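You operate a simulated robot arm through the tools that you are given. There is no shell and no other tool. Be economical: measure what you need, move in short steps, check, and stop when the job is done.

You run a simulated two-armed robot. Do the job below in one go: nothing can be reset, and whatever is moved stays where it is left.

Task
Scrub the dust off the drying tray and put the scrubber away.
Fine: hold the tray with the other hand while scrubbing; the scrubber goes in the orange drawer, which ends shut. Set down upright: scrubber. What is to be rubbed or washed off counts as gone when no trace of it is left.

The check looks at the end state, three seconds after you hand in, the way a careful person would. Anything else that was tipped, shoved, dropped, spilled or broken makes it a failure.

Robot
Two 6-joint arms with two-finger parallel grippers on one trunk, on a base that drives. Base frame: it is fixed to the floor where the robot stands at the start and does not move with it; the origin is under the middle of the robot, x ahead of it, y to its left, z up. Units: mm, degrees, N and s.
The left shoulder is at the start at [60, 187, 1047], the right one opposite. With the tool pointing down near the work surface each hand reaches from about 260 to 620 mm from the robot's upright axis, wherever it stands, measured 20 degrees to its own side. Places, roughly: drying tray (38x16x11 cm) [500, -300, 800]; inside of the orange drawer [600, -700, 600]; orange drawer [500, -700, 600]. Payload 1.57 kg a hand.
Tool frame (each hand has its own): the origin (TCP) lies between the finger pads and is the grasp point; the fingertips stand 30 mm ahead of it; z points along the fingers, y is the line along which they close. Largest opening 110 mm; finger width 24, thickness 12; the body of the gripper, 48 by 112 mm, starts 78 mm behind the TCP.
Orientation is that of the tool frame in the base frame, as a unit quaternion [w, x, y, z]. With the fingers straight down and closing along the base's y, the tool's x points along the base's -x, its y along +y and its z along -z.

Tools
- The arms move only by the tool send_rows. It takes "left_increments", "right_increments" or both (then of equal length, played together; a hand with none holds still); each is text: rows parted by semicolons, each of 7 numbers parted by spaces: the finger opening in mm, from 0 to 110, then the shift along the base's x, y, z in units of 50 mm (1.0 is 50 mm), then the turn, a rotation vector about the base's x, y, z in units of 5 degrees (1.0 is 5 degrees). In form: jaw tx ty tz rx ry rz; .... A call has 1 to 10 rows; each row shifts and turns the commanded pose from where the row before left it. A call with a number of a shift or a turn outside -1 to 1 is refused whole. Each row takes 0.2 s and may step no farther than 50 mm and 8.6 degrees from the row before; otherwise, or with a gripper value out of range, the whole call is refused. A pose out of reach is approached as far as the arm can. The call stops where the force on the tool passes 60 N (or 10 N more than at its start, if that is more) or the arm is blocked; 0.2 s more then pass. The fingers move at their own pace (about 153 mm/s each) and stop on an object; they squeeze with about 28 N. The grip force told is the motor's: it shows also when the fingers shut on nothing. Time passes only in rows, and 0.2 s behind the last, so rows that do not move let the fingers close. The reply holds the time, the measured pose of the TCP, the force on the tool along the base axes, the opening and the grip force, in the units named above and with some noise, with the torque about the TCP (base axes, N m) and any sound that the robot's microphone picked up.
- Cameras (640 x 400 px; columns grow to the right, rows downward): "scene" is now at [0.3, -34.1, 1578.5]; the picture's right is [-0.47, -0.88, 0.00], its down [-0.75, 0.40, -0.52] and it looks along [0.46, -0.25, -0.85] (base axes); focal length 263 px, centre (320, 200). "left" rides on the left gripper at [70, -16, -141] in its tool frame; the picture's right is [0.23, 0.97, 0.00], its down [-0.86, 0.20, -0.48] and it looks along [-0.47, 0.11, 0.88] (tool axes); focal length 222 px, centre (320, 200). "right" rides on the right gripper at [70, 16, -141] in its tool frame; the picture's right is [-0.23, 0.97, 0.00], its down [-0.86, -0.20, -0.48] and it looks along [-0.47, -0.11, 0.88] (tool axes); focal length 222 px, centre (320, 200). There is no depth. A picture from a camera that has moved, and an enlarged one, comes with that camera's place and axes in the base frame and with its lens.
- get_image(camera): a new picture of that camera. It takes no simulated time.
- move_column(by): slides the trunk up (or, below 0, down) by that many mm; the arms and the scene camera ride with it, the base frame stays. It gives what a move gives, with no picture.
- drive_base(legs): drives the robot by 1 to 6 legs, each [ahead, left, turn to the left] in mm, mm and degrees, along the robot's own axes; the way and the turn of a leg run together, so that a leg with both is an arc; at most 1500 mm and 180 degrees a leg. The arms and the cameras ride along, it lands a little off, and it stops where it bumps. It gives what a move gives.
- pan_tilt(pan, tilt): turns the head with the scene camera to pan (to the left, within 86 degrees either way) and tilt (down, from -29 to 69), counted from straight ahead of the robot. It gives what a move gives.
- close_up(camera, box): a new picture of the part [left, top, right, bottom] of that camera's present view, enlarged. It takes no simulated time.
- sign_off(): hands the job in; it is judged then, once.

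Work in short steps. Places have to be worked out from the pictures, the camera data and where the tool is seen: move nearer, look again, correct. Check each grasp and each placing, and mend what went wrong. You have 120 turns and 92 pictures in all, those below and enlarged ones among them. Open the grippers and draw the arms clear of the work before you hand the job in, unless the task says otherwise; then end with one line.

The tools are called after "Call:" as name(argument=value, ...) on one line, values as JSON. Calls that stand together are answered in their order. send_rows: Moves the arms, as the interface text tells. Its arguments: {"type":"object","properties":{"left_increments":{"type":"string"},"right_increments":{"type":"string"}},"required":[]} The other tools are called the same way: move_column (by) slides the trunk up or down; drive_base (legs) drives the base; pan_tilt (pan, tilt) turns the head that bears the scene camera; get_image (camera) takes a picture; close_up (camera, box) takes an enlarged picture of a part of a camera's view; sign_off () hands the job in.

At the start:

```text
t: 0.0
left_tool_pos: [449.2, -15.2, 1037.3]
left_ee_rot: [0.0, 0.0, 1.0, 0.0]
left_contact_force: [-0.3, 0.4, 0.3]
left_torque: [0.02, 0.04, -0.02]
left_gripper_width: 109.9
left_grasp_force: 0.0
right_tool_pos: [301.0, -358.4, 1061.1]
right_ee_rot: [-0.001, 0.0, 1.0, 0.0]
right_contact_force: [0.7, 0.8, 0.7]
right_torque: [0.01, -0.02, 0.02]
right_gripper_width: 109.9
right_grasp_force: 0.1
trunk travel left (down, up): [-675.0, 315.0]
robot x, y, heading: [2.7, 3.0, -0.1]
head pan, tilt: [-28.1, 58.4]
```

scene: 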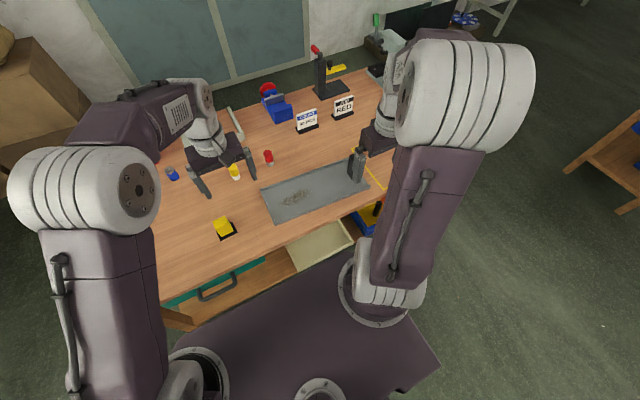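
right: 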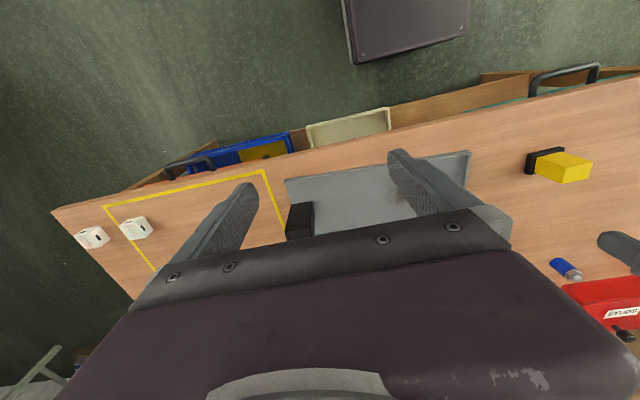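
left: 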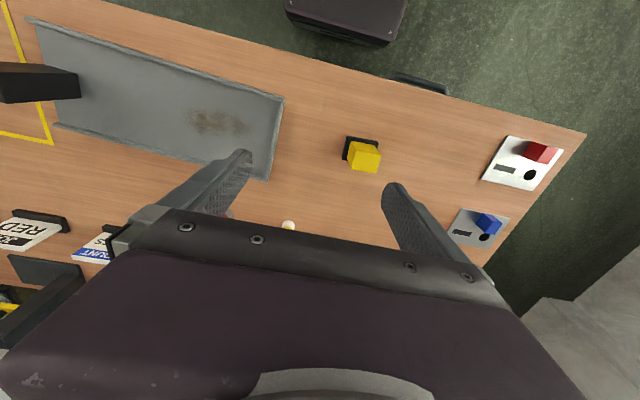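

The tray has a brown dust patch and a dark block on its right; a yellow-and-black block lies left of it. I look closer at them and to the right side, where the drawers are.

Call:
close_up(camera="left", box=[0, 0, 420, 262])

Call:
close_up(camera="scene", box=[160, 130, 400, 280])

Call:
close_up(camera="right", box=[40, 40, 640, 280])

```text
1.52 times, centred on (210, 131) of left
camera zoom: at [379.1, -31.0, 1179.5], right [-0.23, 0.97, 0.0], down [0.86, 0.2, 0.48], along [0.47, 0.11, -0.88], focal length 338 px, centre (488, 305)
```

zoom: 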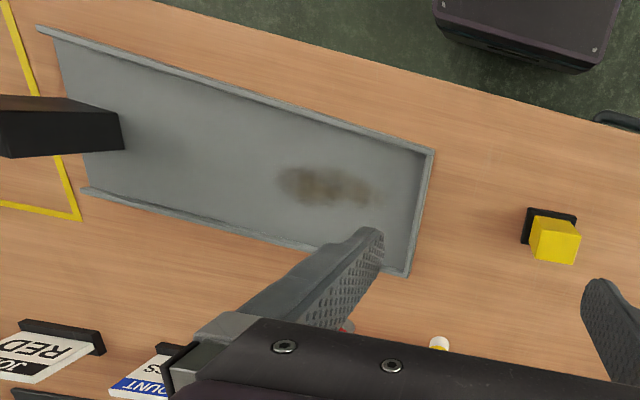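

```text
2.67 times, centred on (280, 205) of scene
camera zoom: at [0.3, -34.1, 1578.5], right [-0.47, -0.88, 0.0], down [-0.75, 0.4, -0.52], along [0.46, -0.25, -0.85], focal length 700 px, centre (427, 187)
```

zoom: 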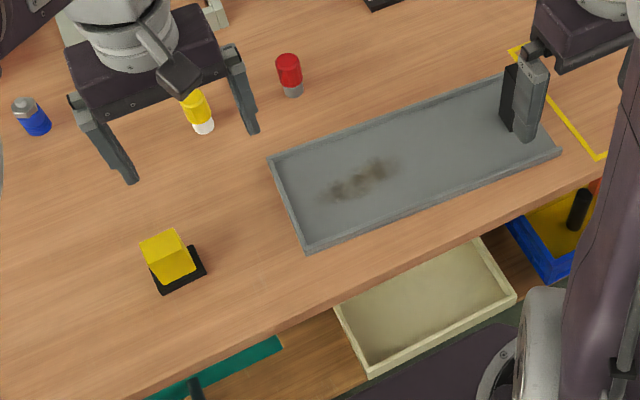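

```text
1.07 times, centred on (340, 160) of right
camera zoom: at [233.0, -342.9, 1203.7], right [0.23, 0.97, 0.0], down [0.86, -0.2, 0.48], along [0.47, -0.11, -0.88], focal length 237 px, centre (299, 243)
```

zoom: 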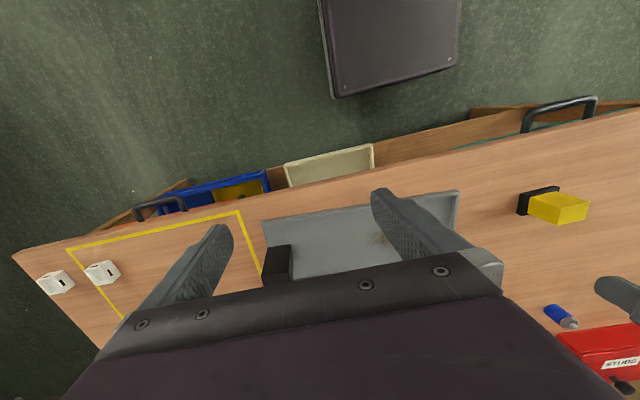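

Dust confirmed; the yellow block on a black pad may be the scrubber, or a black-handled yellow thing in the blue tray. I turn the head right to see the drawers.

Call:
pan_tilt(pan=-65, tilt=50)

Call:
get_image(camera="scene")

Call:
pan_tilt(pan=0, tilt=45)

Call:
get_image(camera="scene")

```text
t: 1.0
left_tool_pos: [451.0, -13.9, 1038.0]
left_ee_rot: [0.0, 0.0, 1.0, 0.0]
left_contact_force: [0.7, 0.3, -0.1]
left_torque: [-0.03, 0.05, -0.01]
left_gripper_width: 110.0
left_grasp_force: 0.1
right_tool_pos: [301.9, -358.1, 1061.9]
right_ee_rot: [0.001, 0.0, 1.0, -0.001]
right_contact_force: [0.4, 0.1, -0.1]
right_torque: [-0.04, 0.03, 0.0]
right_gripper_width: 110.3
right_grasp_force: 0.0
trunk travel left (down, up): [-675.0, 315.0]
robot x, y, heading: [0.6, 0.5, -0.1]
head pan, tilt: [-65.0, 50.0]
```

```text
85 pictures are left
camera scene: at [-27.4, -71.6, 1589.3], right [-0.91, -0.42, 0.0], down [-0.32, 0.69, -0.64], along [0.27, -0.58, -0.77], focal length 263 px, centre (320, 200)
```

scene: 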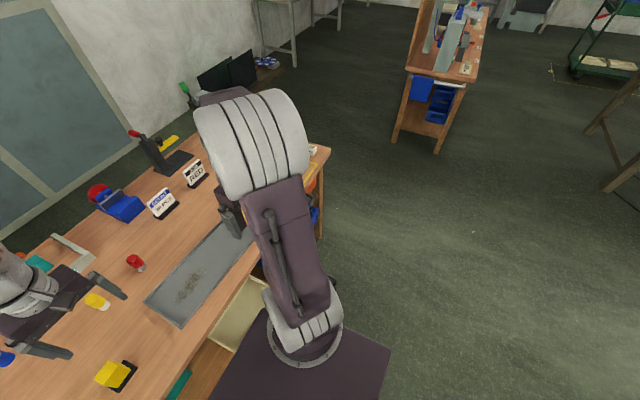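

```text
t: 2.4
left_tool_pos: [452.1, -14.7, 1038.6]
left_ee_rot: [0.0, 0.0, 1.0, 0.0]
left_contact_force: [0.1, 0.6, 0.5]
left_torque: [-0.02, 0.0, -0.03]
left_gripper_width: 110.0
left_grasp_force: 0.0
right_tool_pos: [302.0, -358.2, 1061.9]
right_ee_rot: [0.0, 0.0, 1.0, 0.0]
right_contact_force: [0.6, 0.1, -0.7]
right_torque: [0.02, 0.01, 0.03]
right_gripper_width: 109.9
right_grasp_force: 0.2
trunk travel left (down, up): [-675.0, 315.0]
robot x, y, heading: [3.6, 2.4, 0.3]
head pan, tilt: [0.0, 45.0]
```

```text
84 pictures are left
camera scene: at [21.3, -2.0, 1596.2], right [0.0, -1.0, 0.0], down [-0.71, 0.0, -0.71], along [0.71, 0.0, -0.71], focal length 263 px, centre (320, 200)
```

scene: 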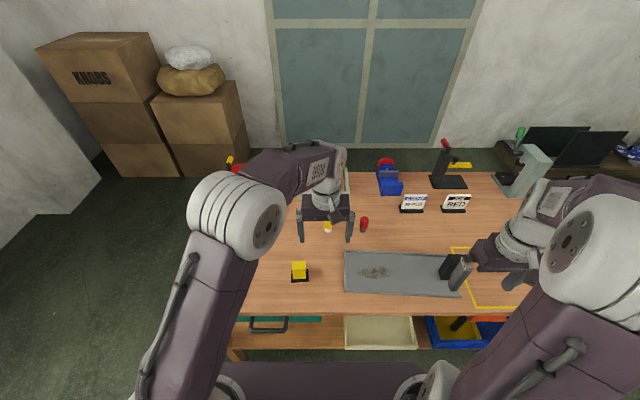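

The drawers are hidden below the table edge and right arm. I back off and to the right for a look at the front of the bench.

Call:
drive_base(legs=[[-600, 0, 0], [0, -350, 0]])

Call:
pan_tilt(pan=-15, tilt=45)

Call:
get_image(camera="scene")

```text
t: 7.7
left_tool_pos: [-150.8, -365.5, 1038.3]
left_ee_rot: [0.0, 0.003, 1.0, -0.001]
left_contact_force: [0.2, -0.3, 0.6]
left_torque: [0.01, -0.03, 0.01]
left_gripper_width: 109.9
left_grasp_force: 0.0
right_tool_pos: [-300.5, -710.7, 1062.4]
right_ee_rot: [0.0, 0.002, 1.0, -0.001]
right_contact_force: [0.8, 0.1, -0.1]
right_torque: [0.01, 0.02, 0.03]
right_gripper_width: 110.2
right_grasp_force: 0.1
trunk travel left (down, up): [-675.0, 315.0]
robot x, y, heading: [-598.5, -350.1, -0.3]
head pan, tilt: [0.0, 45.0]
```

```text
t: 8.4
left_tool_pos: [-150.5, -366.6, 1037.6]
left_ee_rot: [-0.001, 0.003, 1.0, 0.0]
left_contact_force: [1.2, 1.1, -0.8]
left_torque: [0.0, 0.01, 0.05]
left_gripper_width: 109.9
left_grasp_force: 0.1
right_tool_pos: [-299.3, -710.4, 1062.5]
right_ee_rot: [0.0, 0.001, 1.0, 0.0]
right_contact_force: [0.4, -0.4, -0.7]
right_torque: [-0.03, 0.0, 0.02]
right_gripper_width: 109.9
right_grasp_force: 0.1
trunk travel left (down, up): [-675.0, 315.0]
robot x, y, heading: [-602.4, -353.9, -0.2]
head pan, tilt: [-15.0, 45.0]
```

```text
83 pictures are left
camera scene: at [-581.9, -373.9, 1596.2], right [-0.26, -0.97, 0.0], down [-0.68, 0.18, -0.71], along [0.68, -0.18, -0.71], focal length 263 px, centre (320, 200)
```

scene: 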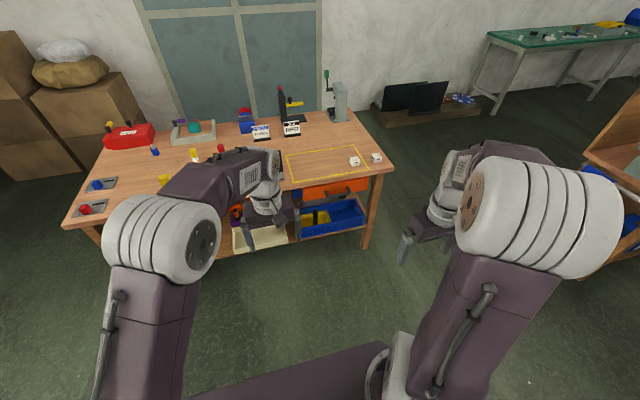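

Call:
close_up(camera="scene", box=[210, 130, 410, 255])

```text
3.20 times, centred on (310, 192) of scene
camera zoom: at [-581.9, -373.9, 1596.2], right [-0.26, -0.97, 0.0], down [-0.68, 0.18, -0.71], along [0.68, -0.18, -0.71], focal length 840 px, centre (352, 224)
```

zoom: 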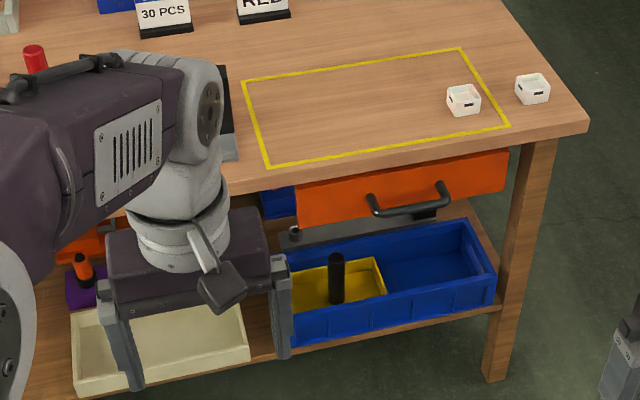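

Orange drawer is under the bench at right with a bar handle. Lower shelf holds bins and a purple item with an orange handle; I lower the trunk to look under.

Call:
move_column(by=-450)

Call:
pan_tilt(pan=0, tilt=25)

Call:
get_image(camera="scene")

```text
refused: -450 is not a number from -400 to 400
```

```text
t: 9.3
left_tool_pos: [-149.9, -366.5, 1038.4]
left_ee_rot: [0.0, 0.001, 1.0, 0.0]
left_contact_force: [0.7, -0.6, 0.2]
left_torque: [-0.03, 0.0, 0.02]
left_gripper_width: 110.2
left_grasp_force: 0.0
right_tool_pos: [-299.6, -710.0, 1061.7]
right_ee_rot: [0.0, 0.002, 1.0, 0.0]
right_contact_force: [-0.5, -0.1, -0.4]
right_torque: [0.0, 0.04, 0.01]
right_gripper_width: 110.0
right_grasp_force: 0.0
trunk travel left (down, up): [-675.0, 315.0]
robot x, y, heading: [-600.3, -350.6, -0.4]
head pan, tilt: [0.0, 25.0]
```

```text
81 pictures are left
camera scene: at [-568.4, -352.8, 1626.7], right [0.0, -1.0, 0.0], down [-0.42, 0.0, -0.91], along [0.91, 0.0, -0.42], focal length 263 px, centre (320, 200)
```

scene: 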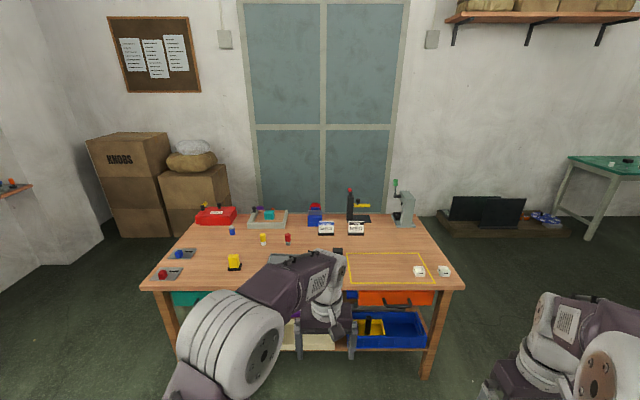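

I swing the left hand aside to see the middle and close up.

Call:
send_rows(left_increments="110 -0.3 1 0 0 0 0;110 -0.3 1 0 0 0 0;110 -0.3 1 0 0 0 0;110 -0.3 1 0 0 0 0;110 -0.3 1 0 0 0 0;110 -0.3 1 0 0 0 0;110 -0.3 1 0 0 0 0")

Call:
move_column(by=-350)

Call:
get_image(camera="scene")

```text
refused: row 1 steps farther than a row can; nothing moved
```

```text
t: 12.7
left_tool_pos: [-150.2, -365.7, 689.6]
left_ee_rot: [0.0, 0.002, 1.0, 0.0]
left_contact_force: [-0.3, 0.0, 0.5]
left_torque: [0.01, 0.02, 0.01]
left_gripper_width: 109.9
left_grasp_force: 0.0
right_tool_pos: [-301.2, -710.8, 712.6]
right_ee_rot: [0.0, 0.001, 1.0, -0.001]
right_contact_force: [-0.1, -0.1, 0.4]
right_torque: [-0.02, -0.03, -0.02]
right_gripper_width: 110.1
right_grasp_force: 0.0
trunk travel left (down, up): [-325.0, 665.0]
robot x, y, heading: [-598.7, -352.1, -0.2]
head pan, tilt: [0.0, 25.0]
```

```text
80 pictures are left
camera scene: at [-568.4, -352.6, 1276.8], right [0.0, -1.0, 0.0], down [-0.42, 0.0, -0.91], along [0.91, 0.0, -0.42], focal length 263 px, centre (320, 200)
```

scene: 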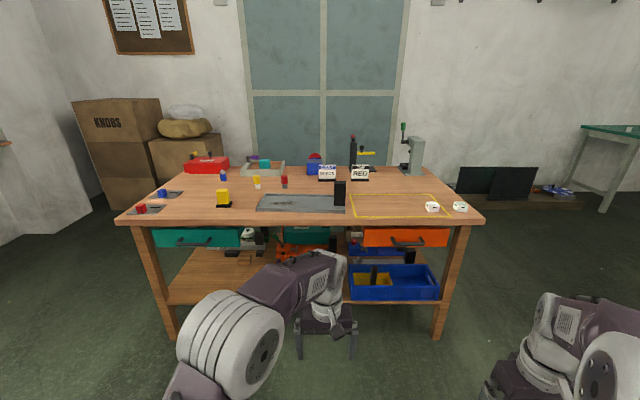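

Call:
close_up(camera="scene", box=[120, 150, 360, 300])

Call:
close_up(camera="scene", box=[260, 165, 500, 315])

```text
2.67 times, centred on (240, 225) of scene
camera zoom: at [-568.4, -352.6, 1276.8], right [0.0, -1.0, 0.0], down [-0.42, 0.0, -0.91], along [0.91, 0.0, -0.42], focal length 700 px, centre (533, 133)
```

zoom: 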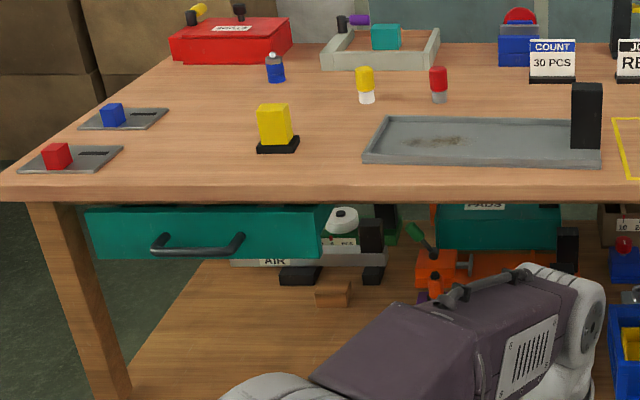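

```text
2.67 times, centred on (380, 240) of scene
camera zoom: at [-568.4, -352.6, 1276.8], right [0.0, -1.0, 0.0], down [-0.42, 0.0, -0.91], along [0.91, 0.0, -0.42], focal length 700 px, centre (160, 93)
```

zoom: 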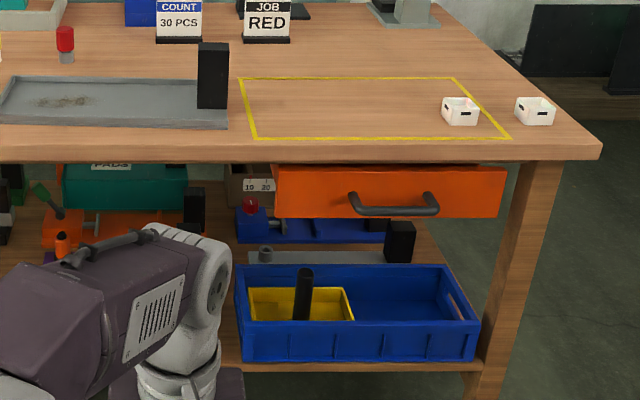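

The scrubber is the yellow block on a black pad near [490, 70]; the tray spans about x 425–587, y -85…-460 with its black handle near y -440; dust around [495, -195]. I go back up and park at about (0, -230), where everything on the top is in reach.

Call:
move_column(by=350)

Call:
drive_base(legs=[[0, 122, 0.2], [600, 0, 0]])

Call:
pan_tilt(pan=0, tilt=58)

Call:
get_image(camera="scene")

Call:
get_image(camera="right")

Call:
get_image(camera="left")

```text
t: 16.1
left_tool_pos: [-150.6, -365.8, 1037.6]
left_ee_rot: [0.0, 0.002, 1.0, 0.0]
left_contact_force: [0.2, -0.4, 0.6]
left_torque: [0.0, -0.01, 0.01]
left_gripper_width: 109.9
left_grasp_force: 0.0
right_tool_pos: [-300.1, -710.6, 1062.5]
right_ee_rot: [0.0, 0.001, 1.0, 0.0]
right_contact_force: [0.1, -0.3, 0.5]
right_torque: [0.0, 0.02, 0.01]
right_gripper_width: 110.1
right_grasp_force: 0.0
trunk travel left (down, up): [-675.0, 315.0]
robot x, y, heading: [-595.0, -351.2, -0.4]
head pan, tilt: [0.0, 25.0]
```

```text
t: 20.3
left_tool_pos: [448.6, -239.7, 1038.5]
left_ee_rot: [0.0, -0.002, 1.0, 0.0]
left_contact_force: [-0.4, 0.5, -0.1]
left_torque: [-0.03, 0.01, 0.0]
left_gripper_width: 109.9
left_grasp_force: 0.1
right_tool_pos: [301.6, -584.5, 1062.5]
right_ee_rot: [0.0, -0.002, 1.0, 0.0]
right_contact_force: [0.4, -0.2, -0.3]
right_torque: [0.02, -0.01, 0.02]
right_gripper_width: 110.1
right_grasp_force: 0.1
trunk travel left (down, up): [-675.0, 315.0]
robot x, y, heading: [-2.2, -224.6, 0.4]
head pan, tilt: [0.0, 25.0]
```

```text
t: 21.3
left_tool_pos: [449.1, -239.7, 1038.5]
left_ee_rot: [0.0, -0.001, 1.0, 0.001]
left_contact_force: [-1.0, 0.2, -0.1]
left_torque: [-0.01, 0.0, -0.02]
left_gripper_width: 110.1
left_grasp_force: 0.1
right_tool_pos: [300.0, -584.6, 1061.4]
right_ee_rot: [0.0, -0.003, 1.0, -0.001]
right_contact_force: [-0.2, 0.4, -0.7]
right_torque: [-0.01, -0.03, 0.0]
right_gripper_width: 110.1
right_grasp_force: 0.2
trunk travel left (down, up): [-675.0, 315.0]
robot x, y, heading: [-1.2, -226.1, 0.4]
head pan, tilt: [0.0, 58.0]
```

```text
77 pictures are left
camera scene: at [7.2, -229.2, 1579.1], right [0.0, -1.0, 0.0], down [-0.85, 0.0, -0.53], along [0.53, 0.0, -0.85], focal length 263 px, centre (320, 200)
```

scene: 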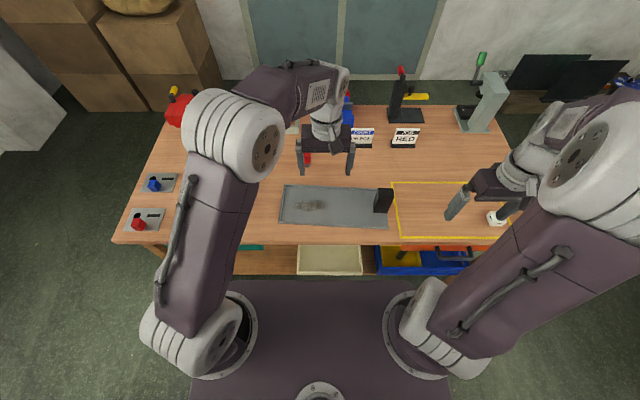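

```text
76 pictures are left
camera right: at [232.4, -569.5, 1203.8], right [0.22, 0.97, 0.0], down [0.86, -0.2, 0.48], along [0.47, -0.11, -0.88], focal length 222 px, centre (320, 200)
```

right: 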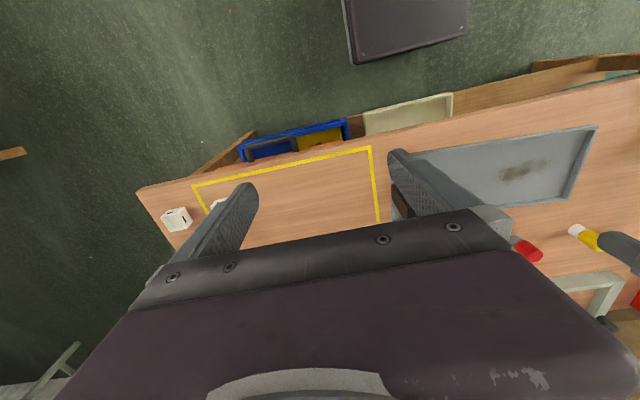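

```text
75 pictures are left
camera left: at [377.5, -257.1, 1179.6], right [-0.23, 0.97, 0.0], down [0.85, 0.2, 0.48], along [0.47, 0.11, -0.88], focal length 222 px, centre (320, 200)
```

left: 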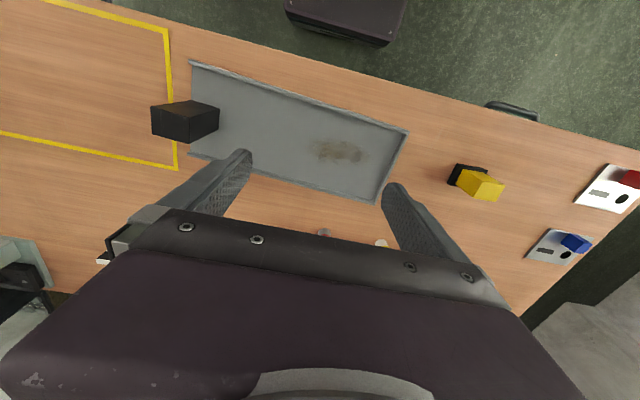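

Let me zoom in on the handle and scrubber for measures.

Call:
close_up(camera="left", box=[130, 50, 290, 150])

Call:
close_up(camera="left", box=[380, 120, 540, 220])

Call:
close_up(camera="scene", box=[260, 160, 420, 260])

```text
4.00 times, centred on (210, 100) of left
camera zoom: at [377.5, -257.1, 1179.6], right [-0.23, 0.97, 0.0], down [0.85, 0.2, 0.48], along [0.47, 0.11, -0.88], focal length 888 px, centre (760, 600)
```

zoom: 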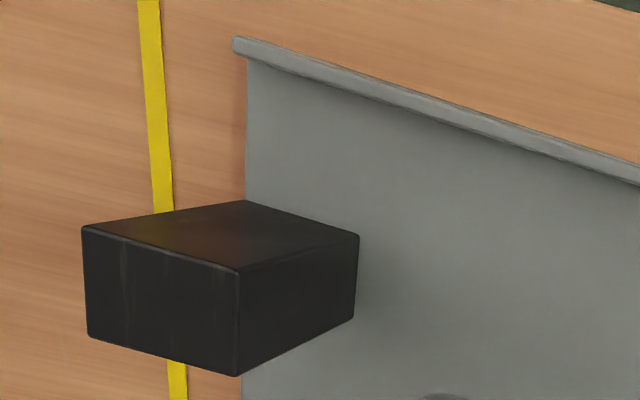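

```text
4.00 times, centred on (460, 170) of left
camera zoom: at [377.5, -257.1, 1179.6], right [-0.23, 0.97, 0.0], down [0.85, 0.2, 0.48], along [0.47, 0.11, -0.88], focal length 888 px, centre (-240, 320)
```

zoom: 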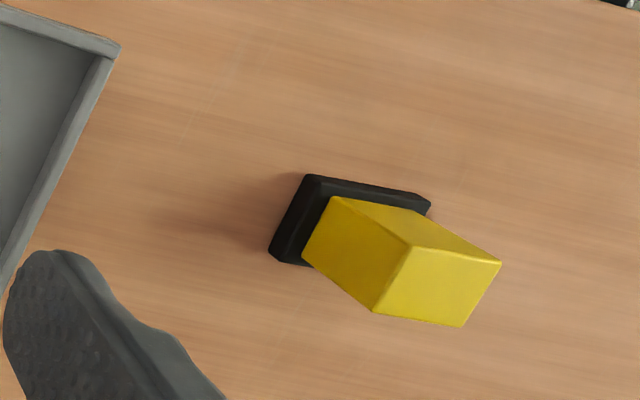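

```text
4.00 times, centred on (340, 210) of scene
camera zoom: at [7.2, -229.2, 1579.1], right [0.0, -1.0, 0.0], down [-0.85, 0.0, -0.53], along [0.53, 0.0, -0.85], focal length 1051 px, centre (240, 160)
```

zoom: 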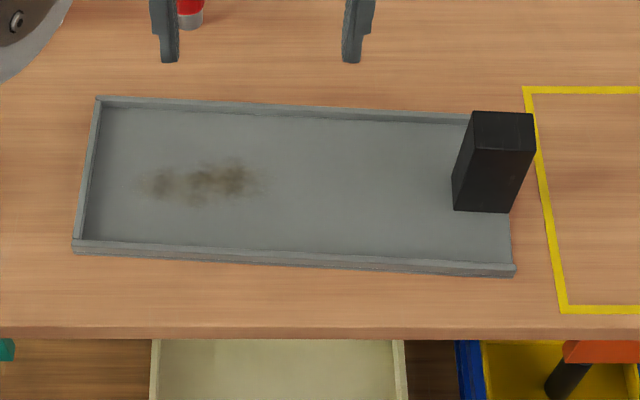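

Measured: handle about 36×52 mm centred [479, -442], top ≈ 870; scrubber about [480, 66], yellow grip 33×43 mm, top ≈ 838. I bring both hands above their objects.

Call:
send_rows(left_increments="110 0.09 0.875 -0.28 0 0 0;110 0.09 0.875 -0.28 0 0 0;110 0.09 0.875 -0.28 0 0 0;110 0.09 0.875 -0.28 0 0 0;110 0.09 0.875 -0.28 0 0 0;110 0.09 0.875 -0.28 0 0 0;110 0.09 0.875 -0.28 0 0 0", right_increments="110 0.51 0.41 -0.29 0 0 0;110 0.51 0.41 -0.29 0 0 0;110 0.51 0.41 -0.29 0 0 0;110 0.51 0.41 -0.29 0 0 0;110 0.51 0.41 -0.29 0 0 0;110 0.51 0.41 -0.29 0 0 0;110 0.51 0.41 -0.29 0 0 -0.6")

Call:
get_image(camera="left")

Call:
get_image(camera="right")

```text
t: 22.9
left_tool_pos: [481.3, 68.8, 939.2]
left_ee_rot: [-0.001, -0.001, 1.0, -0.001]
left_contact_force: [0.2, 0.1, -0.7]
left_torque: [-0.01, 0.0, -0.01]
left_gripper_width: 110.0
left_grasp_force: 0.0
right_tool_pos: [481.1, -439.2, 959.7]
right_ee_rot: [-0.001, 0.025, 1.0, -0.001]
right_contact_force: [0.0, 0.5, -0.4]
right_torque: [-0.03, 0.01, 0.0]
right_gripper_width: 109.8
right_grasp_force: 0.1
trunk travel left (down, up): [-675.0, 315.0]
robot x, y, heading: [0.8, -228.8, 0.3]
head pan, tilt: [0.0, 58.0]
```

```text
71 pictures are left
camera left: at [411.1, 51.3, 1080.3], right [-0.23, 0.97, 0.0], down [0.86, 0.2, 0.48], along [0.46, 0.11, -0.88], focal length 222 px, centre (320, 200)
```

left: 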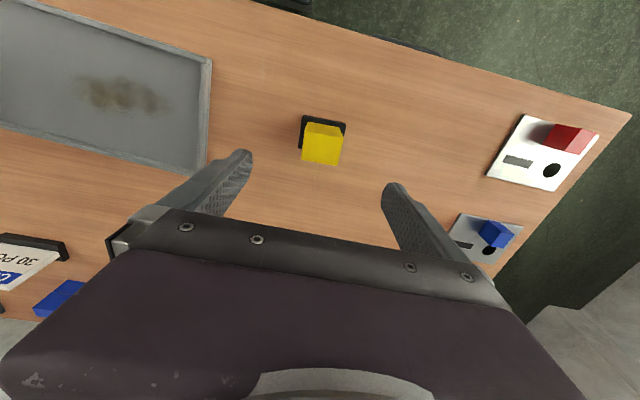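

```text
70 pictures are left
camera right: at [413.7, -419.6, 1102.0], right [0.28, 0.96, 0.0], down [0.84, -0.24, 0.48], along [0.46, -0.13, -0.88], focal length 222 px, centre (320, 200)
```

right: 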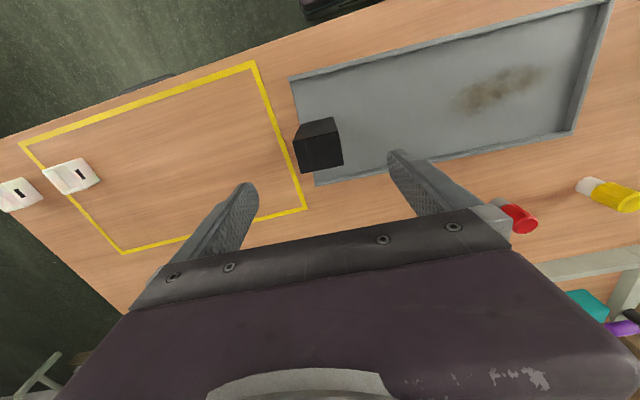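

Both look near aligned; zoom in to refine the handle and scrubber centres.

Call:
close_up(camera="right", box=[260, 90, 380, 165])

Call:
close_up(camera="left", box=[260, 100, 380, 175])

```text
5.33 times, centred on (320, 128) of right
camera zoom: at [413.7, -419.6, 1102.0], right [0.28, 0.96, 0.0], down [0.84, -0.24, 0.48], along [0.46, -0.13, -0.88], focal length 1185 px, centre (320, 587)
```

zoom: 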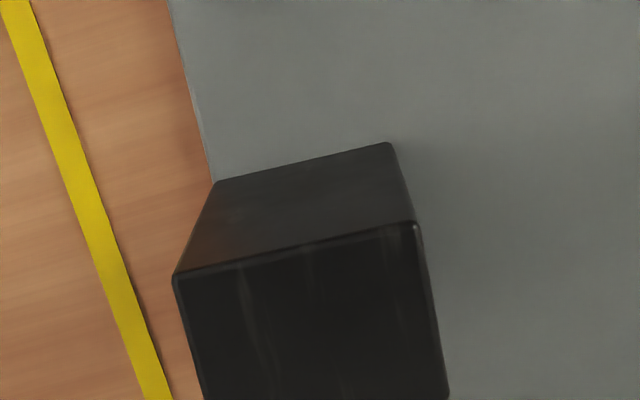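

```text
5.33 times, centred on (320, 138) of left
camera zoom: at [411.1, 51.3, 1080.3], right [-0.23, 0.97, 0.0], down [0.86, 0.2, 0.48], along [0.46, 0.11, -0.88], focal length 1185 px, centre (320, 533)
```

zoom: 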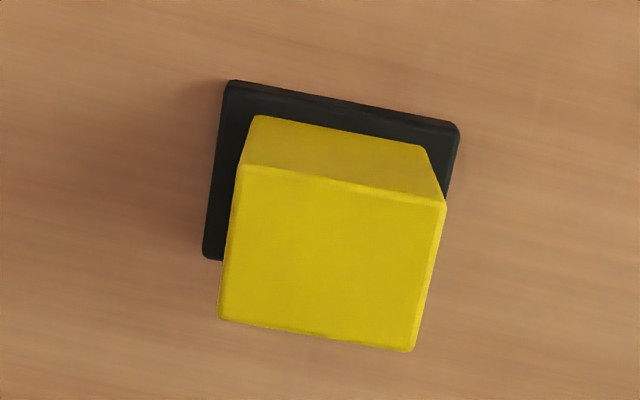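

Centres: scrubber [475, 69], handle [480, -440]. Lower both hands with open jaws.

Call:
send_rows(left_increments="110 -0.04 0 -0.83 0 0 0.2;110 -0.04 0 -0.83 0 0 0.2;110 -0.02 0 -0.83 0 0 0.2;110 0 0 0 0 0 0", right_increments="110 0 0 -0.83 0 0 -0.2;110 0 0 -0.83 0 0 -0.2;110 0 0 -0.83 0 0 0;110 0 0 0 0 0 0")

Call:
get_image(camera="left")

Call:
get_image(camera="right")

```text
t: 23.9
left_tool_pos: [476.8, 66.9, 815.5]
left_ee_rot: [0.001, -0.027, 1.0, -0.001]
left_contact_force: [0.1, 0.6, 0.0]
left_torque: [0.0, 0.02, 0.0]
left_gripper_width: 110.1
left_grasp_force: 0.1
right_tool_pos: [479.2, -440.2, 836.4]
right_ee_rot: [0.0, 0.042, 0.999, 0.001]
right_contact_force: [0.8, -0.2, 0.8]
right_torque: [0.03, -0.02, 0.02]
right_gripper_width: 110.1
right_grasp_force: 0.1
trunk travel left (down, up): [-675.0, 315.0]
robot x, y, heading: [0.5, -229.3, 0.3]
head pan, tilt: [0.0, 58.0]
```

```text
67 pictures are left
camera left: at [405.6, 46.5, 956.5], right [-0.28, 0.96, 0.0], down [0.84, 0.25, 0.48], along [0.46, 0.13, -0.88], focal length 222 px, centre (320, 200)
```

left: 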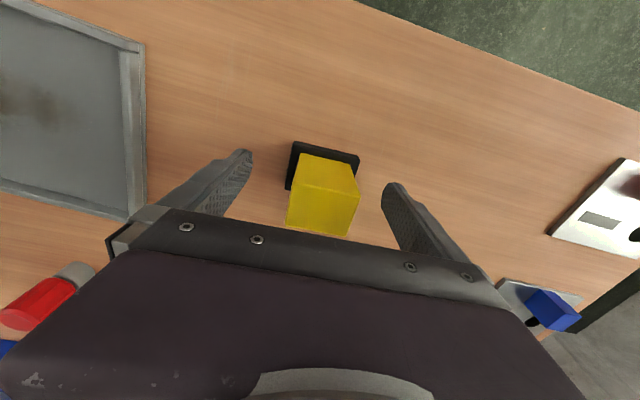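

```text
66 pictures are left
camera right: at [412.6, -419.5, 977.9], right [0.31, 0.95, 0.0], down [0.84, -0.27, 0.48], along [0.46, -0.15, -0.88], focal length 222 px, centre (320, 200)
```

right: 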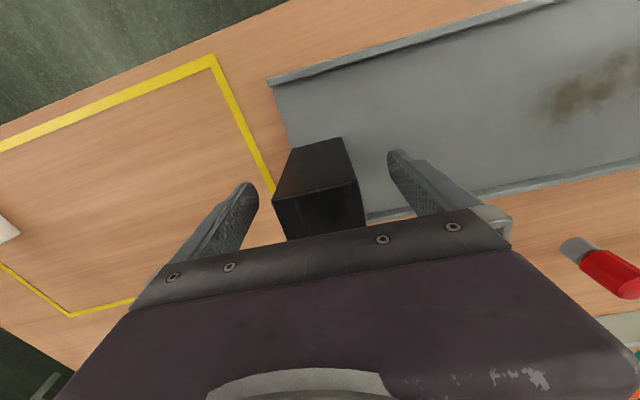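

Both objects sit between the pads. Close both grippers.

Call:
send_rows(left_increments="0 0 0 0 0 0 0;0 0 0 0 0 0 0;0 0 0 0 0 0 0", right_increments="0 0 0 0 0 0 0;0 0 0 0 0 0 0;0 0 0 0 0 0 0")

Call:
get_image(camera="right")

```text
t: 24.7
left_tool_pos: [475.8, 67.4, 815.0]
left_ee_rot: [0.0, -0.028, 1.0, 0.001]
left_contact_force: [0.0, -0.8, -0.1]
left_torque: [0.0, 0.01, 0.0]
left_gripper_width: 43.2
left_grasp_force: 27.6
right_tool_pos: [479.9, -440.6, 836.4]
right_ee_rot: [0.0, 0.042, 0.999, 0.001]
right_contact_force: [-0.1, -0.1, 0.6]
right_torque: [0.02, -0.01, 0.08]
right_gripper_width: 50.0
right_grasp_force: 28.2
trunk travel left (down, up): [-675.0, 315.0]
robot x, y, heading: [-1.3, -228.1, -0.2]
head pan, tilt: [0.0, 58.0]
```

```text
65 pictures are left
camera right: at [413.1, -419.7, 978.0], right [0.31, 0.95, 0.0], down [0.84, -0.27, 0.48], along [0.45, -0.15, -0.88], focal length 222 px, centre (320, 200)
```

right: 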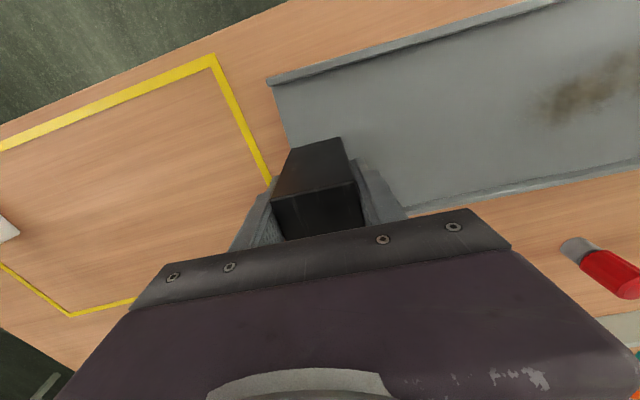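

Both gripped (43 and 50 mm). Lift the scrubber, carry it over the dust, turning it parallel to the tray.

Call:
send_rows(left_increments="0 0 0 0.7 0 0 0;0 0 0 0.7 0 0 0;0 0.08 -0.87 0 0 0 -0.5;0 0.08 -0.87 0 0 0 -0.5;0 0.08 -0.87 0 0 0 -0.4;0 0.08 -0.87 0 0 0 0;0 0 -0.87 0 0 0 0;0 0 0 -0.4 0 0 0;0 0 0 0 0 0 0")

Call:
get_image(camera="left")

Call:
close_up(camera="scene", box=[260, 160, 420, 260])

```text
t: 26.7
left_tool_pos: [491.5, -151.3, 864.7]
left_ee_rot: [0.0, 0.033, 0.999, 0.0]
left_contact_force: [0.5, 1.0, -0.9]
left_torque: [-0.01, 0.04, 0.0]
left_gripper_width: 43.3
left_grasp_force: 27.4
right_tool_pos: [480.1, -441.8, 837.4]
right_ee_rot: [0.0, 0.042, 0.999, 0.0]
right_contact_force: [-0.2, 0.7, 0.0]
right_torque: [-0.18, 0.08, -0.05]
right_gripper_width: 49.8
right_grasp_force: 28.0
trunk travel left (down, up): [-675.0, 315.0]
robot x, y, heading: [-0.9, -227.1, 0.3]
head pan, tilt: [0.0, 58.0]
```

```text
64 pictures are left
camera left: at [419.1, -162.9, 1005.7], right [-0.16, 0.99, 0.0], down [0.87, 0.14, 0.48], along [0.47, 0.08, -0.88], focal length 222 px, centre (320, 200)
```

left: 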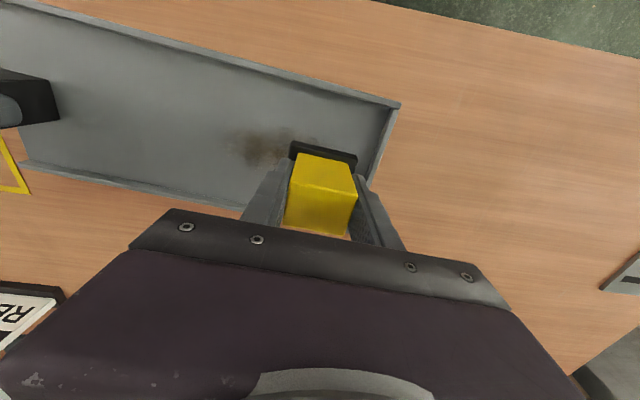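

```text
4.00 times, centred on (340, 210) of scene
camera zoom: at [7.6, -229.6, 1579.0], right [0.0, -1.0, 0.0], down [-0.85, 0.0, -0.53], along [0.53, 0.0, -0.85], focal length 1051 px, centre (240, 160)
```

zoom: 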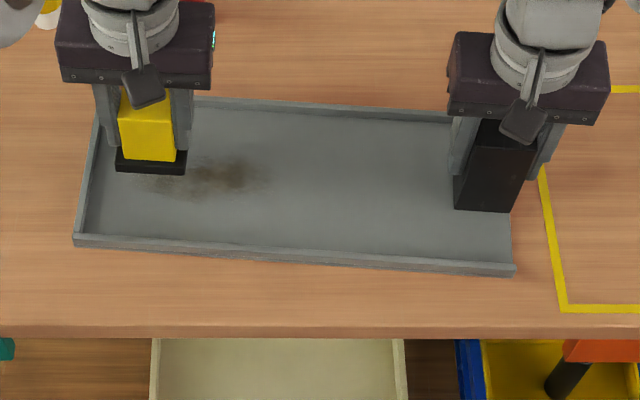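

Lower to contact with small final steps, watching force.

Call:
send_rows(left_increments="0 0 0 -0.5 0 0 0;0 0 0 -0.2 0 0 0;0 0 0 -0.06 0 0 0;0 0 0 -0.06 0 0 0;0 0 0 -0.06 0 0 0;0 0 0 0 0 0 0")

```text
t: 28.1
left_tool_pos: [490.2, -150.3, 820.2]
left_ee_rot: [0.0, 0.032, 0.999, 0.0]
left_contact_force: [-0.4, 0.6, 0.5]
left_torque: [0.08, -0.01, 0.0]
left_gripper_width: 43.2
left_grasp_force: 27.9
right_tool_pos: [479.4, -442.3, 836.1]
right_ee_rot: [-0.001, 0.043, 0.999, 0.001]
right_contact_force: [0.0, -0.1, 0.3]
right_torque: [-0.12, 0.06, 0.02]
right_gripper_width: 49.7
right_grasp_force: 28.3
trunk travel left (down, up): [-675.0, 315.0]
robot x, y, heading: [0.0, -226.5, 0.0]
head pan, tilt: [0.0, 58.0]
```

Call:
send_rows(left_increments="0 0 0 -0.03 0 0 0;0 0 0 -0.03 0 0 0;0 0 0 0 0 0 0")

```text
t: 28.9
left_tool_pos: [490.7, -150.8, 819.7]
left_ee_rot: [0.003, 0.033, 0.999, 0.0]
left_contact_force: [-2.4, 3.6, 26.4]
left_torque: [-0.03, 0.08, -0.02]
left_gripper_width: 43.4
left_grasp_force: 27.7
right_tool_pos: [478.6, -441.4, 837.5]
right_ee_rot: [0.0, 0.043, 0.999, 0.0]
right_contact_force: [1.3, -1.3, -6.3]
right_torque: [-0.45, 0.69, -0.36]
right_gripper_width: 49.7
right_grasp_force: 28.6
trunk travel left (down, up): [-675.0, 315.0]
robot x, y, heading: [-3.7, -226.7, 0.3]
head pan, tilt: [0.0, 58.0]
```

Contact, 26 N. I ease off 1 mm and do a stroke along y.

Call:
send_rows(left_increments="0 0 0 0.02 0 0 0;0 -0.1 -0.4 0 0 0 0;0 -0.03 -0.5 0 0 0 0;0 -0.03 -0.5 0 0 0 0;0 -0.03 -0.5 0 0 0 0;0 0 0 0 0 0 0")

Call:
close_up(camera="scene", box=[260, 160, 420, 260])

```text
t: 30.3
left_tool_pos: [480.4, -246.4, 820.5]
left_ee_rot: [0.0, 0.033, 0.999, 0.0]
left_contact_force: [-0.7, 4.1, 10.2]
left_torque: [0.11, -0.2, 0.07]
left_gripper_width: 43.3
left_grasp_force: 27.8
right_tool_pos: [480.2, -442.1, 836.7]
right_ee_rot: [-0.001, 0.041, 0.999, -0.001]
right_contact_force: [-2.2, -4.4, -5.2]
right_torque: [-0.36, 0.05, 0.51]
right_gripper_width: 49.5
right_grasp_force: 28.1
trunk travel left (down, up): [-675.0, 315.0]
robot x, y, heading: [-2.5, -229.4, 0.3]
head pan, tilt: [0.0, 58.0]
```

```text
4.00 times, centred on (340, 210) of scene
camera zoom: at [6.4, -229.6, 1579.1], right [0.0, -1.0, 0.0], down [-0.85, 0.0, -0.53], along [0.53, 0.0, -0.85], focal length 1051 px, centre (240, 160)
```

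zoom: 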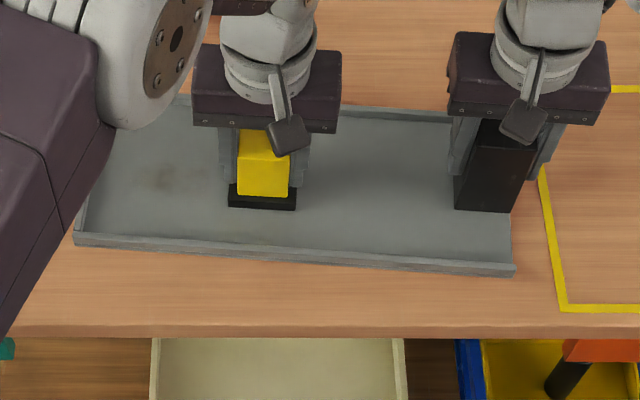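

Dust comes off well. More strokes at staggered x.

Call:
send_rows(left_increments="0 0.5 0 0 0 0 0;0 0.03 0.5 0 0 0 0;0 0.03 0.5 0 0 0 0;0 0.03 0.5 0 0 0 0;0 0.03 0.5 0 0 0 0;0 -0.25 0 0 0 0 0;0 -0.03 -0.5 0 0 0 0;0 -0.03 -0.5 0 0 0 0;0 -0.03 -0.5 0 0 0 0;0 -0.03 -0.5 0 0 0 0")

Call:
send_rows(left_increments="0 -0.5 0 0 0 0 0;0 0.03 0.5 0 0 0 0;0 0.03 0.5 0 0 0 0;0 0.03 0.5 0 0 0 0;0 0.03 0.5 0 0 0 0;0 0.25 0 0 0 0 0;0 0.2 0 0 0 0 0;0 0 -0.5 0 0 0 0;0 0 0.5 0 0 0 0")

Call:
send_rows(left_increments="0 0 -0.3 0 0 0 0;0 0 0.3 0 0 0 0;0 0 0 0.5 0 0 0;0 0 0.3 0.9 0 0 0;0 0 0.9 0.4 0 0 0;0 0 0.95 0 0 0 0;0 0 0.95 0 0 0 0;0 0 0.95 0 0 0 0")

Call:
close_up(camera="scene", box=[260, 160, 420, 260])

Call:
get_image(camera="left")

```text
t: 32.5
left_tool_pos: [493.8, -245.3, 819.7]
left_ee_rot: [0.0, 0.034, 0.999, 0.0]
left_contact_force: [0.0, 8.1, 17.3]
left_torque: [0.18, -0.24, 0.06]
left_gripper_width: 43.3
left_grasp_force: 27.5
right_tool_pos: [478.7, -440.4, 837.5]
right_ee_rot: [0.0, 0.041, 0.999, -0.001]
right_contact_force: [-2.9, -7.7, -6.7]
right_torque: [0.03, -0.01, 0.5]
right_gripper_width: 49.5
right_grasp_force: 28.3
trunk travel left (down, up): [-675.0, 315.0]
robot x, y, heading: [-1.9, -228.0, -0.0]
head pan, tilt: [0.0, 58.0]
```

```text
t: 34.5
left_tool_pos: [497.9, -145.6, 820.9]
left_ee_rot: [0.002, 0.033, 0.999, -0.001]
left_contact_force: [1.1, -3.5, 8.6]
left_torque: [-0.04, -0.07, -0.02]
left_gripper_width: 43.3
left_grasp_force: 28.0
right_tool_pos: [479.8, -440.1, 837.9]
right_ee_rot: [0.001, 0.042, 0.999, 0.0]
right_contact_force: [-1.0, 3.0, -0.6]
right_torque: [-0.03, -0.46, 0.13]
right_gripper_width: 49.8
right_grasp_force: 27.9
trunk travel left (down, up): [-675.0, 315.0]
robot x, y, heading: [2.8, -229.4, 0.1]
head pan, tilt: [0.0, 58.0]
```

```text
t: 36.3
left_tool_pos: [496.6, 57.1, 909.0]
left_ee_rot: [0.0, 0.034, 0.999, -0.001]
left_contact_force: [0.8, 1.3, 0.5]
left_torque: [-0.01, 0.01, -0.03]
left_gripper_width: 43.5
left_grasp_force: 27.9
right_tool_pos: [479.5, -439.8, 835.6]
right_ee_rot: [0.0, 0.042, 0.999, 0.0]
right_contact_force: [-0.4, 1.0, 0.4]
right_torque: [0.56, -0.21, -0.01]
right_gripper_width: 49.5
right_grasp_force: 28.0
trunk travel left (down, up): [-675.0, 315.0]
robot x, y, heading: [-4.0, -225.3, 0.4]
head pan, tilt: [0.0, 58.0]
```

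```text
4.00 times, centred on (340, 210) of scene
camera zoom: at [7.3, -227.6, 1579.0], right [0.0, -1.0, 0.0], down [-0.85, 0.0, -0.53], along [0.53, 0.0, -0.85], focal length 1051 px, centre (240, 160)
```

zoom: 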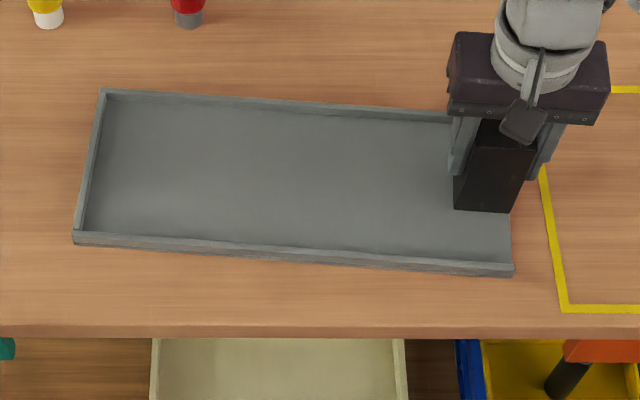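

```text
60 pictures are left
camera left: at [425.0, 44.8, 1050.9], right [-0.16, 0.99, 0.0], down [0.87, 0.14, 0.48], along [0.47, 0.08, -0.88], focal length 222 px, centre (320, 200)
```

left: 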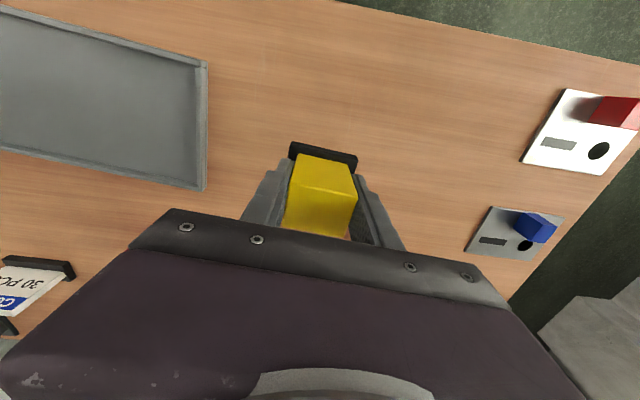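

The tray looks clean; zoom tight to check for faint traces.

Call:
close_up(camera="scene", box=[275, 175, 355, 225])

```text
8.00 times, centred on (315, 200) of scene
camera zoom: at [7.3, -227.6, 1579.0], right [0.0, -1.0, 0.0], down [-0.85, 0.0, -0.53], along [0.53, 0.0, -0.85], focal length 2101 px, centre (360, 200)
```

zoom: 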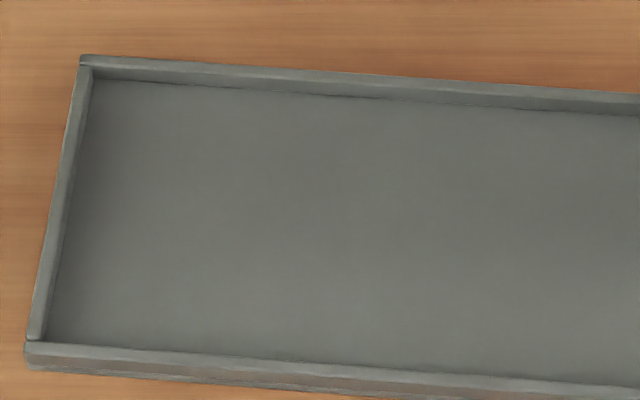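

No trace left. Release the handle and raise the right hand; raise the left too.

Call:
send_rows(right_increments="110 0 0 0 0 0 0;110 0 0 0 0 0 0;110 0 0 0 0 0 0;110 0 0 0.9 0 0 0;110 0 0 0.9 0 0 0;110 0 0 0.9 0 0 0;110 0 0 0.9 0 0 0;110 -0.9 0 0 0 0 0;110 -0.9 0 0 0 0 0;110 -0.9 0 0 0 0 0", left_increments="0 0 0 0 0 0 0;0 0 0 0 0 0 0;0 0 0 0 0 0 0;0 0 0 0.9 0 0 0;0 0 0 0.9 0 0 0;0 0 0 0.5 0 0 0;0 0 0 0 0 0 0;0 0 0 0 0 0 0;0 0 0 0 0 0 0;0 0 0 0 0 0 0")

Call:
drive_base(legs=[[-550, 0, 0], [0, -400, 0]])

Call:
pan_tilt(pan=0, tilt=35)

Call:
get_image(camera="scene")

```text
t: 38.5
left_tool_pos: [496.7, 54.5, 1026.2]
left_ee_rot: [0.002, 0.034, 0.999, 0.001]
left_contact_force: [0.4, -0.7, -0.2]
left_torque: [-0.01, 0.0, 0.0]
left_gripper_width: 43.3
left_grasp_force: 27.9
right_tool_pos: [344.2, -442.8, 1015.6]
right_ee_rot: [0.001, 0.042, 0.999, 0.0]
right_contact_force: [0.1, 0.3, 0.2]
right_torque: [-0.01, -0.05, 0.04]
right_gripper_width: 110.0
right_grasp_force: 0.1
trunk travel left (down, up): [-675.0, 315.0]
robot x, y, heading: [-2.6, -225.4, 0.3]
head pan, tilt: [0.0, 58.0]
```

```text
t: 43.8
left_tool_pos: [-46.1, -344.2, 1024.6]
left_ee_rot: [0.0, 0.034, 0.999, -0.001]
left_contact_force: [-0.7, 0.3, -0.8]
left_torque: [0.02, 0.01, 0.0]
left_gripper_width: 43.4
left_grasp_force: 27.7
right_tool_pos: [-198.0, -841.2, 1016.5]
right_ee_rot: [0.0, 0.043, 0.999, 0.0]
right_contact_force: [0.4, 0.6, -0.7]
right_torque: [-0.01, 0.0, 0.0]
right_gripper_width: 110.1
right_grasp_force: 0.1
trunk travel left (down, up): [-675.0, 315.0]
robot x, y, heading: [-543.8, -627.8, 0.2]
head pan, tilt: [0.0, 58.0]
```

```text
t: 44.6
left_tool_pos: [-47.2, -344.4, 1025.2]
left_ee_rot: [0.0, 0.034, 0.999, 0.001]
left_contact_force: [-1.2, 0.0, -1.2]
left_torque: [-0.02, -0.01, 0.0]
left_gripper_width: 43.5
left_grasp_force: 28.1
right_tool_pos: [-199.7, -841.8, 1016.3]
right_ee_rot: [-0.001, 0.043, 0.999, 0.0]
right_contact_force: [-0.1, 1.1, 0.2]
right_torque: [0.0, -0.02, -0.03]
right_gripper_width: 110.1
right_grasp_force: 0.0
trunk travel left (down, up): [-675.0, 315.0]
robot x, y, heading: [-548.1, -630.0, 0.0]
head pan, tilt: [0.0, 35.0]
```

```text
58 pictures are left
camera scene: at [-518.4, -628.6, 1610.9], right [0.0, -1.0, 0.0], down [-0.57, 0.0, -0.82], along [0.82, 0.0, -0.57], focal length 263 px, centre (320, 200)
```

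scene: 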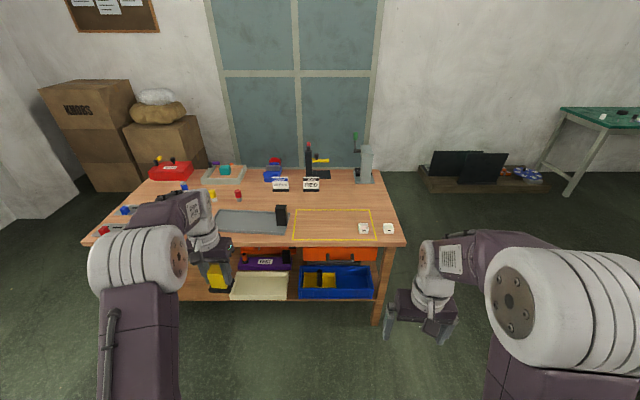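

I lower the trunk to view the drawer front squarely.

Call:
move_column(by=-350)

Call:
close_up(camera="scene", box=[260, 140, 420, 240])

Call:
get_image(camera="scene")

```text
t: 48.0
left_tool_pos: [-46.6, -344.1, 675.8]
left_ee_rot: [0.0, 0.034, 0.999, 0.0]
left_contact_force: [0.3, 0.2, -1.2]
left_torque: [-0.01, 0.01, 0.0]
left_gripper_width: 43.2
left_grasp_force: 28.9
right_tool_pos: [-199.7, -841.9, 665.5]
right_ee_rot: [0.0, 0.043, 0.999, 0.0]
right_contact_force: [-0.6, 0.0, -0.8]
right_torque: [-0.01, 0.05, 0.04]
right_gripper_width: 109.8
right_grasp_force: 0.1
trunk travel left (down, up): [-325.0, 665.0]
robot x, y, heading: [-547.5, -628.8, 0.1]
head pan, tilt: [0.0, 35.0]
```

```text
4.00 times, centred on (340, 190) of scene
camera zoom: at [-518.4, -628.9, 1261.0], right [0.0, -1.0, 0.0], down [-0.57, 0.0, -0.82], along [0.82, 0.0, -0.57], focal length 1051 px, centre (240, 240)
```

zoom: 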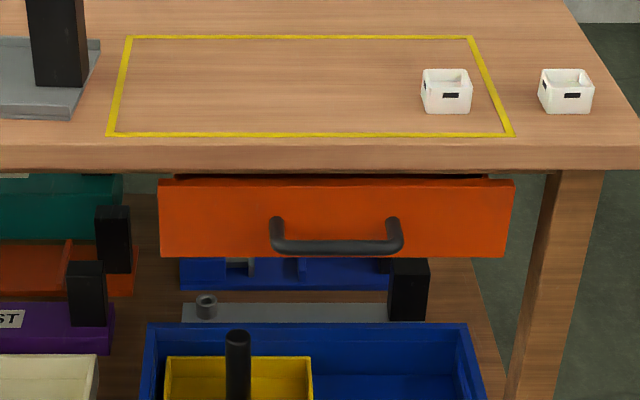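

```text
56 pictures are left
camera scene: at [-518.4, -628.9, 1261.0], right [0.0, -1.0, 0.0], down [-0.57, 0.0, -0.82], along [0.82, 0.0, -0.57], focal length 263 px, centre (320, 200)
```

scene: 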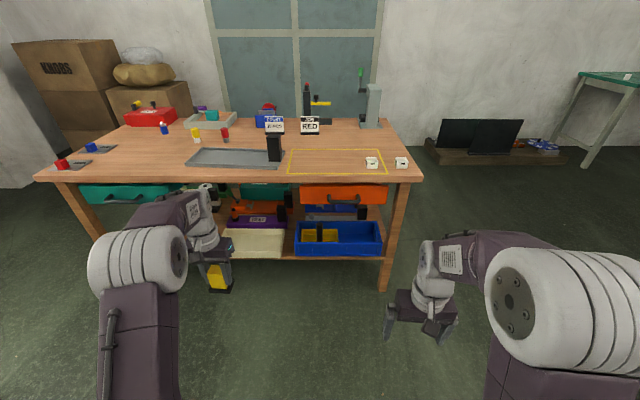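

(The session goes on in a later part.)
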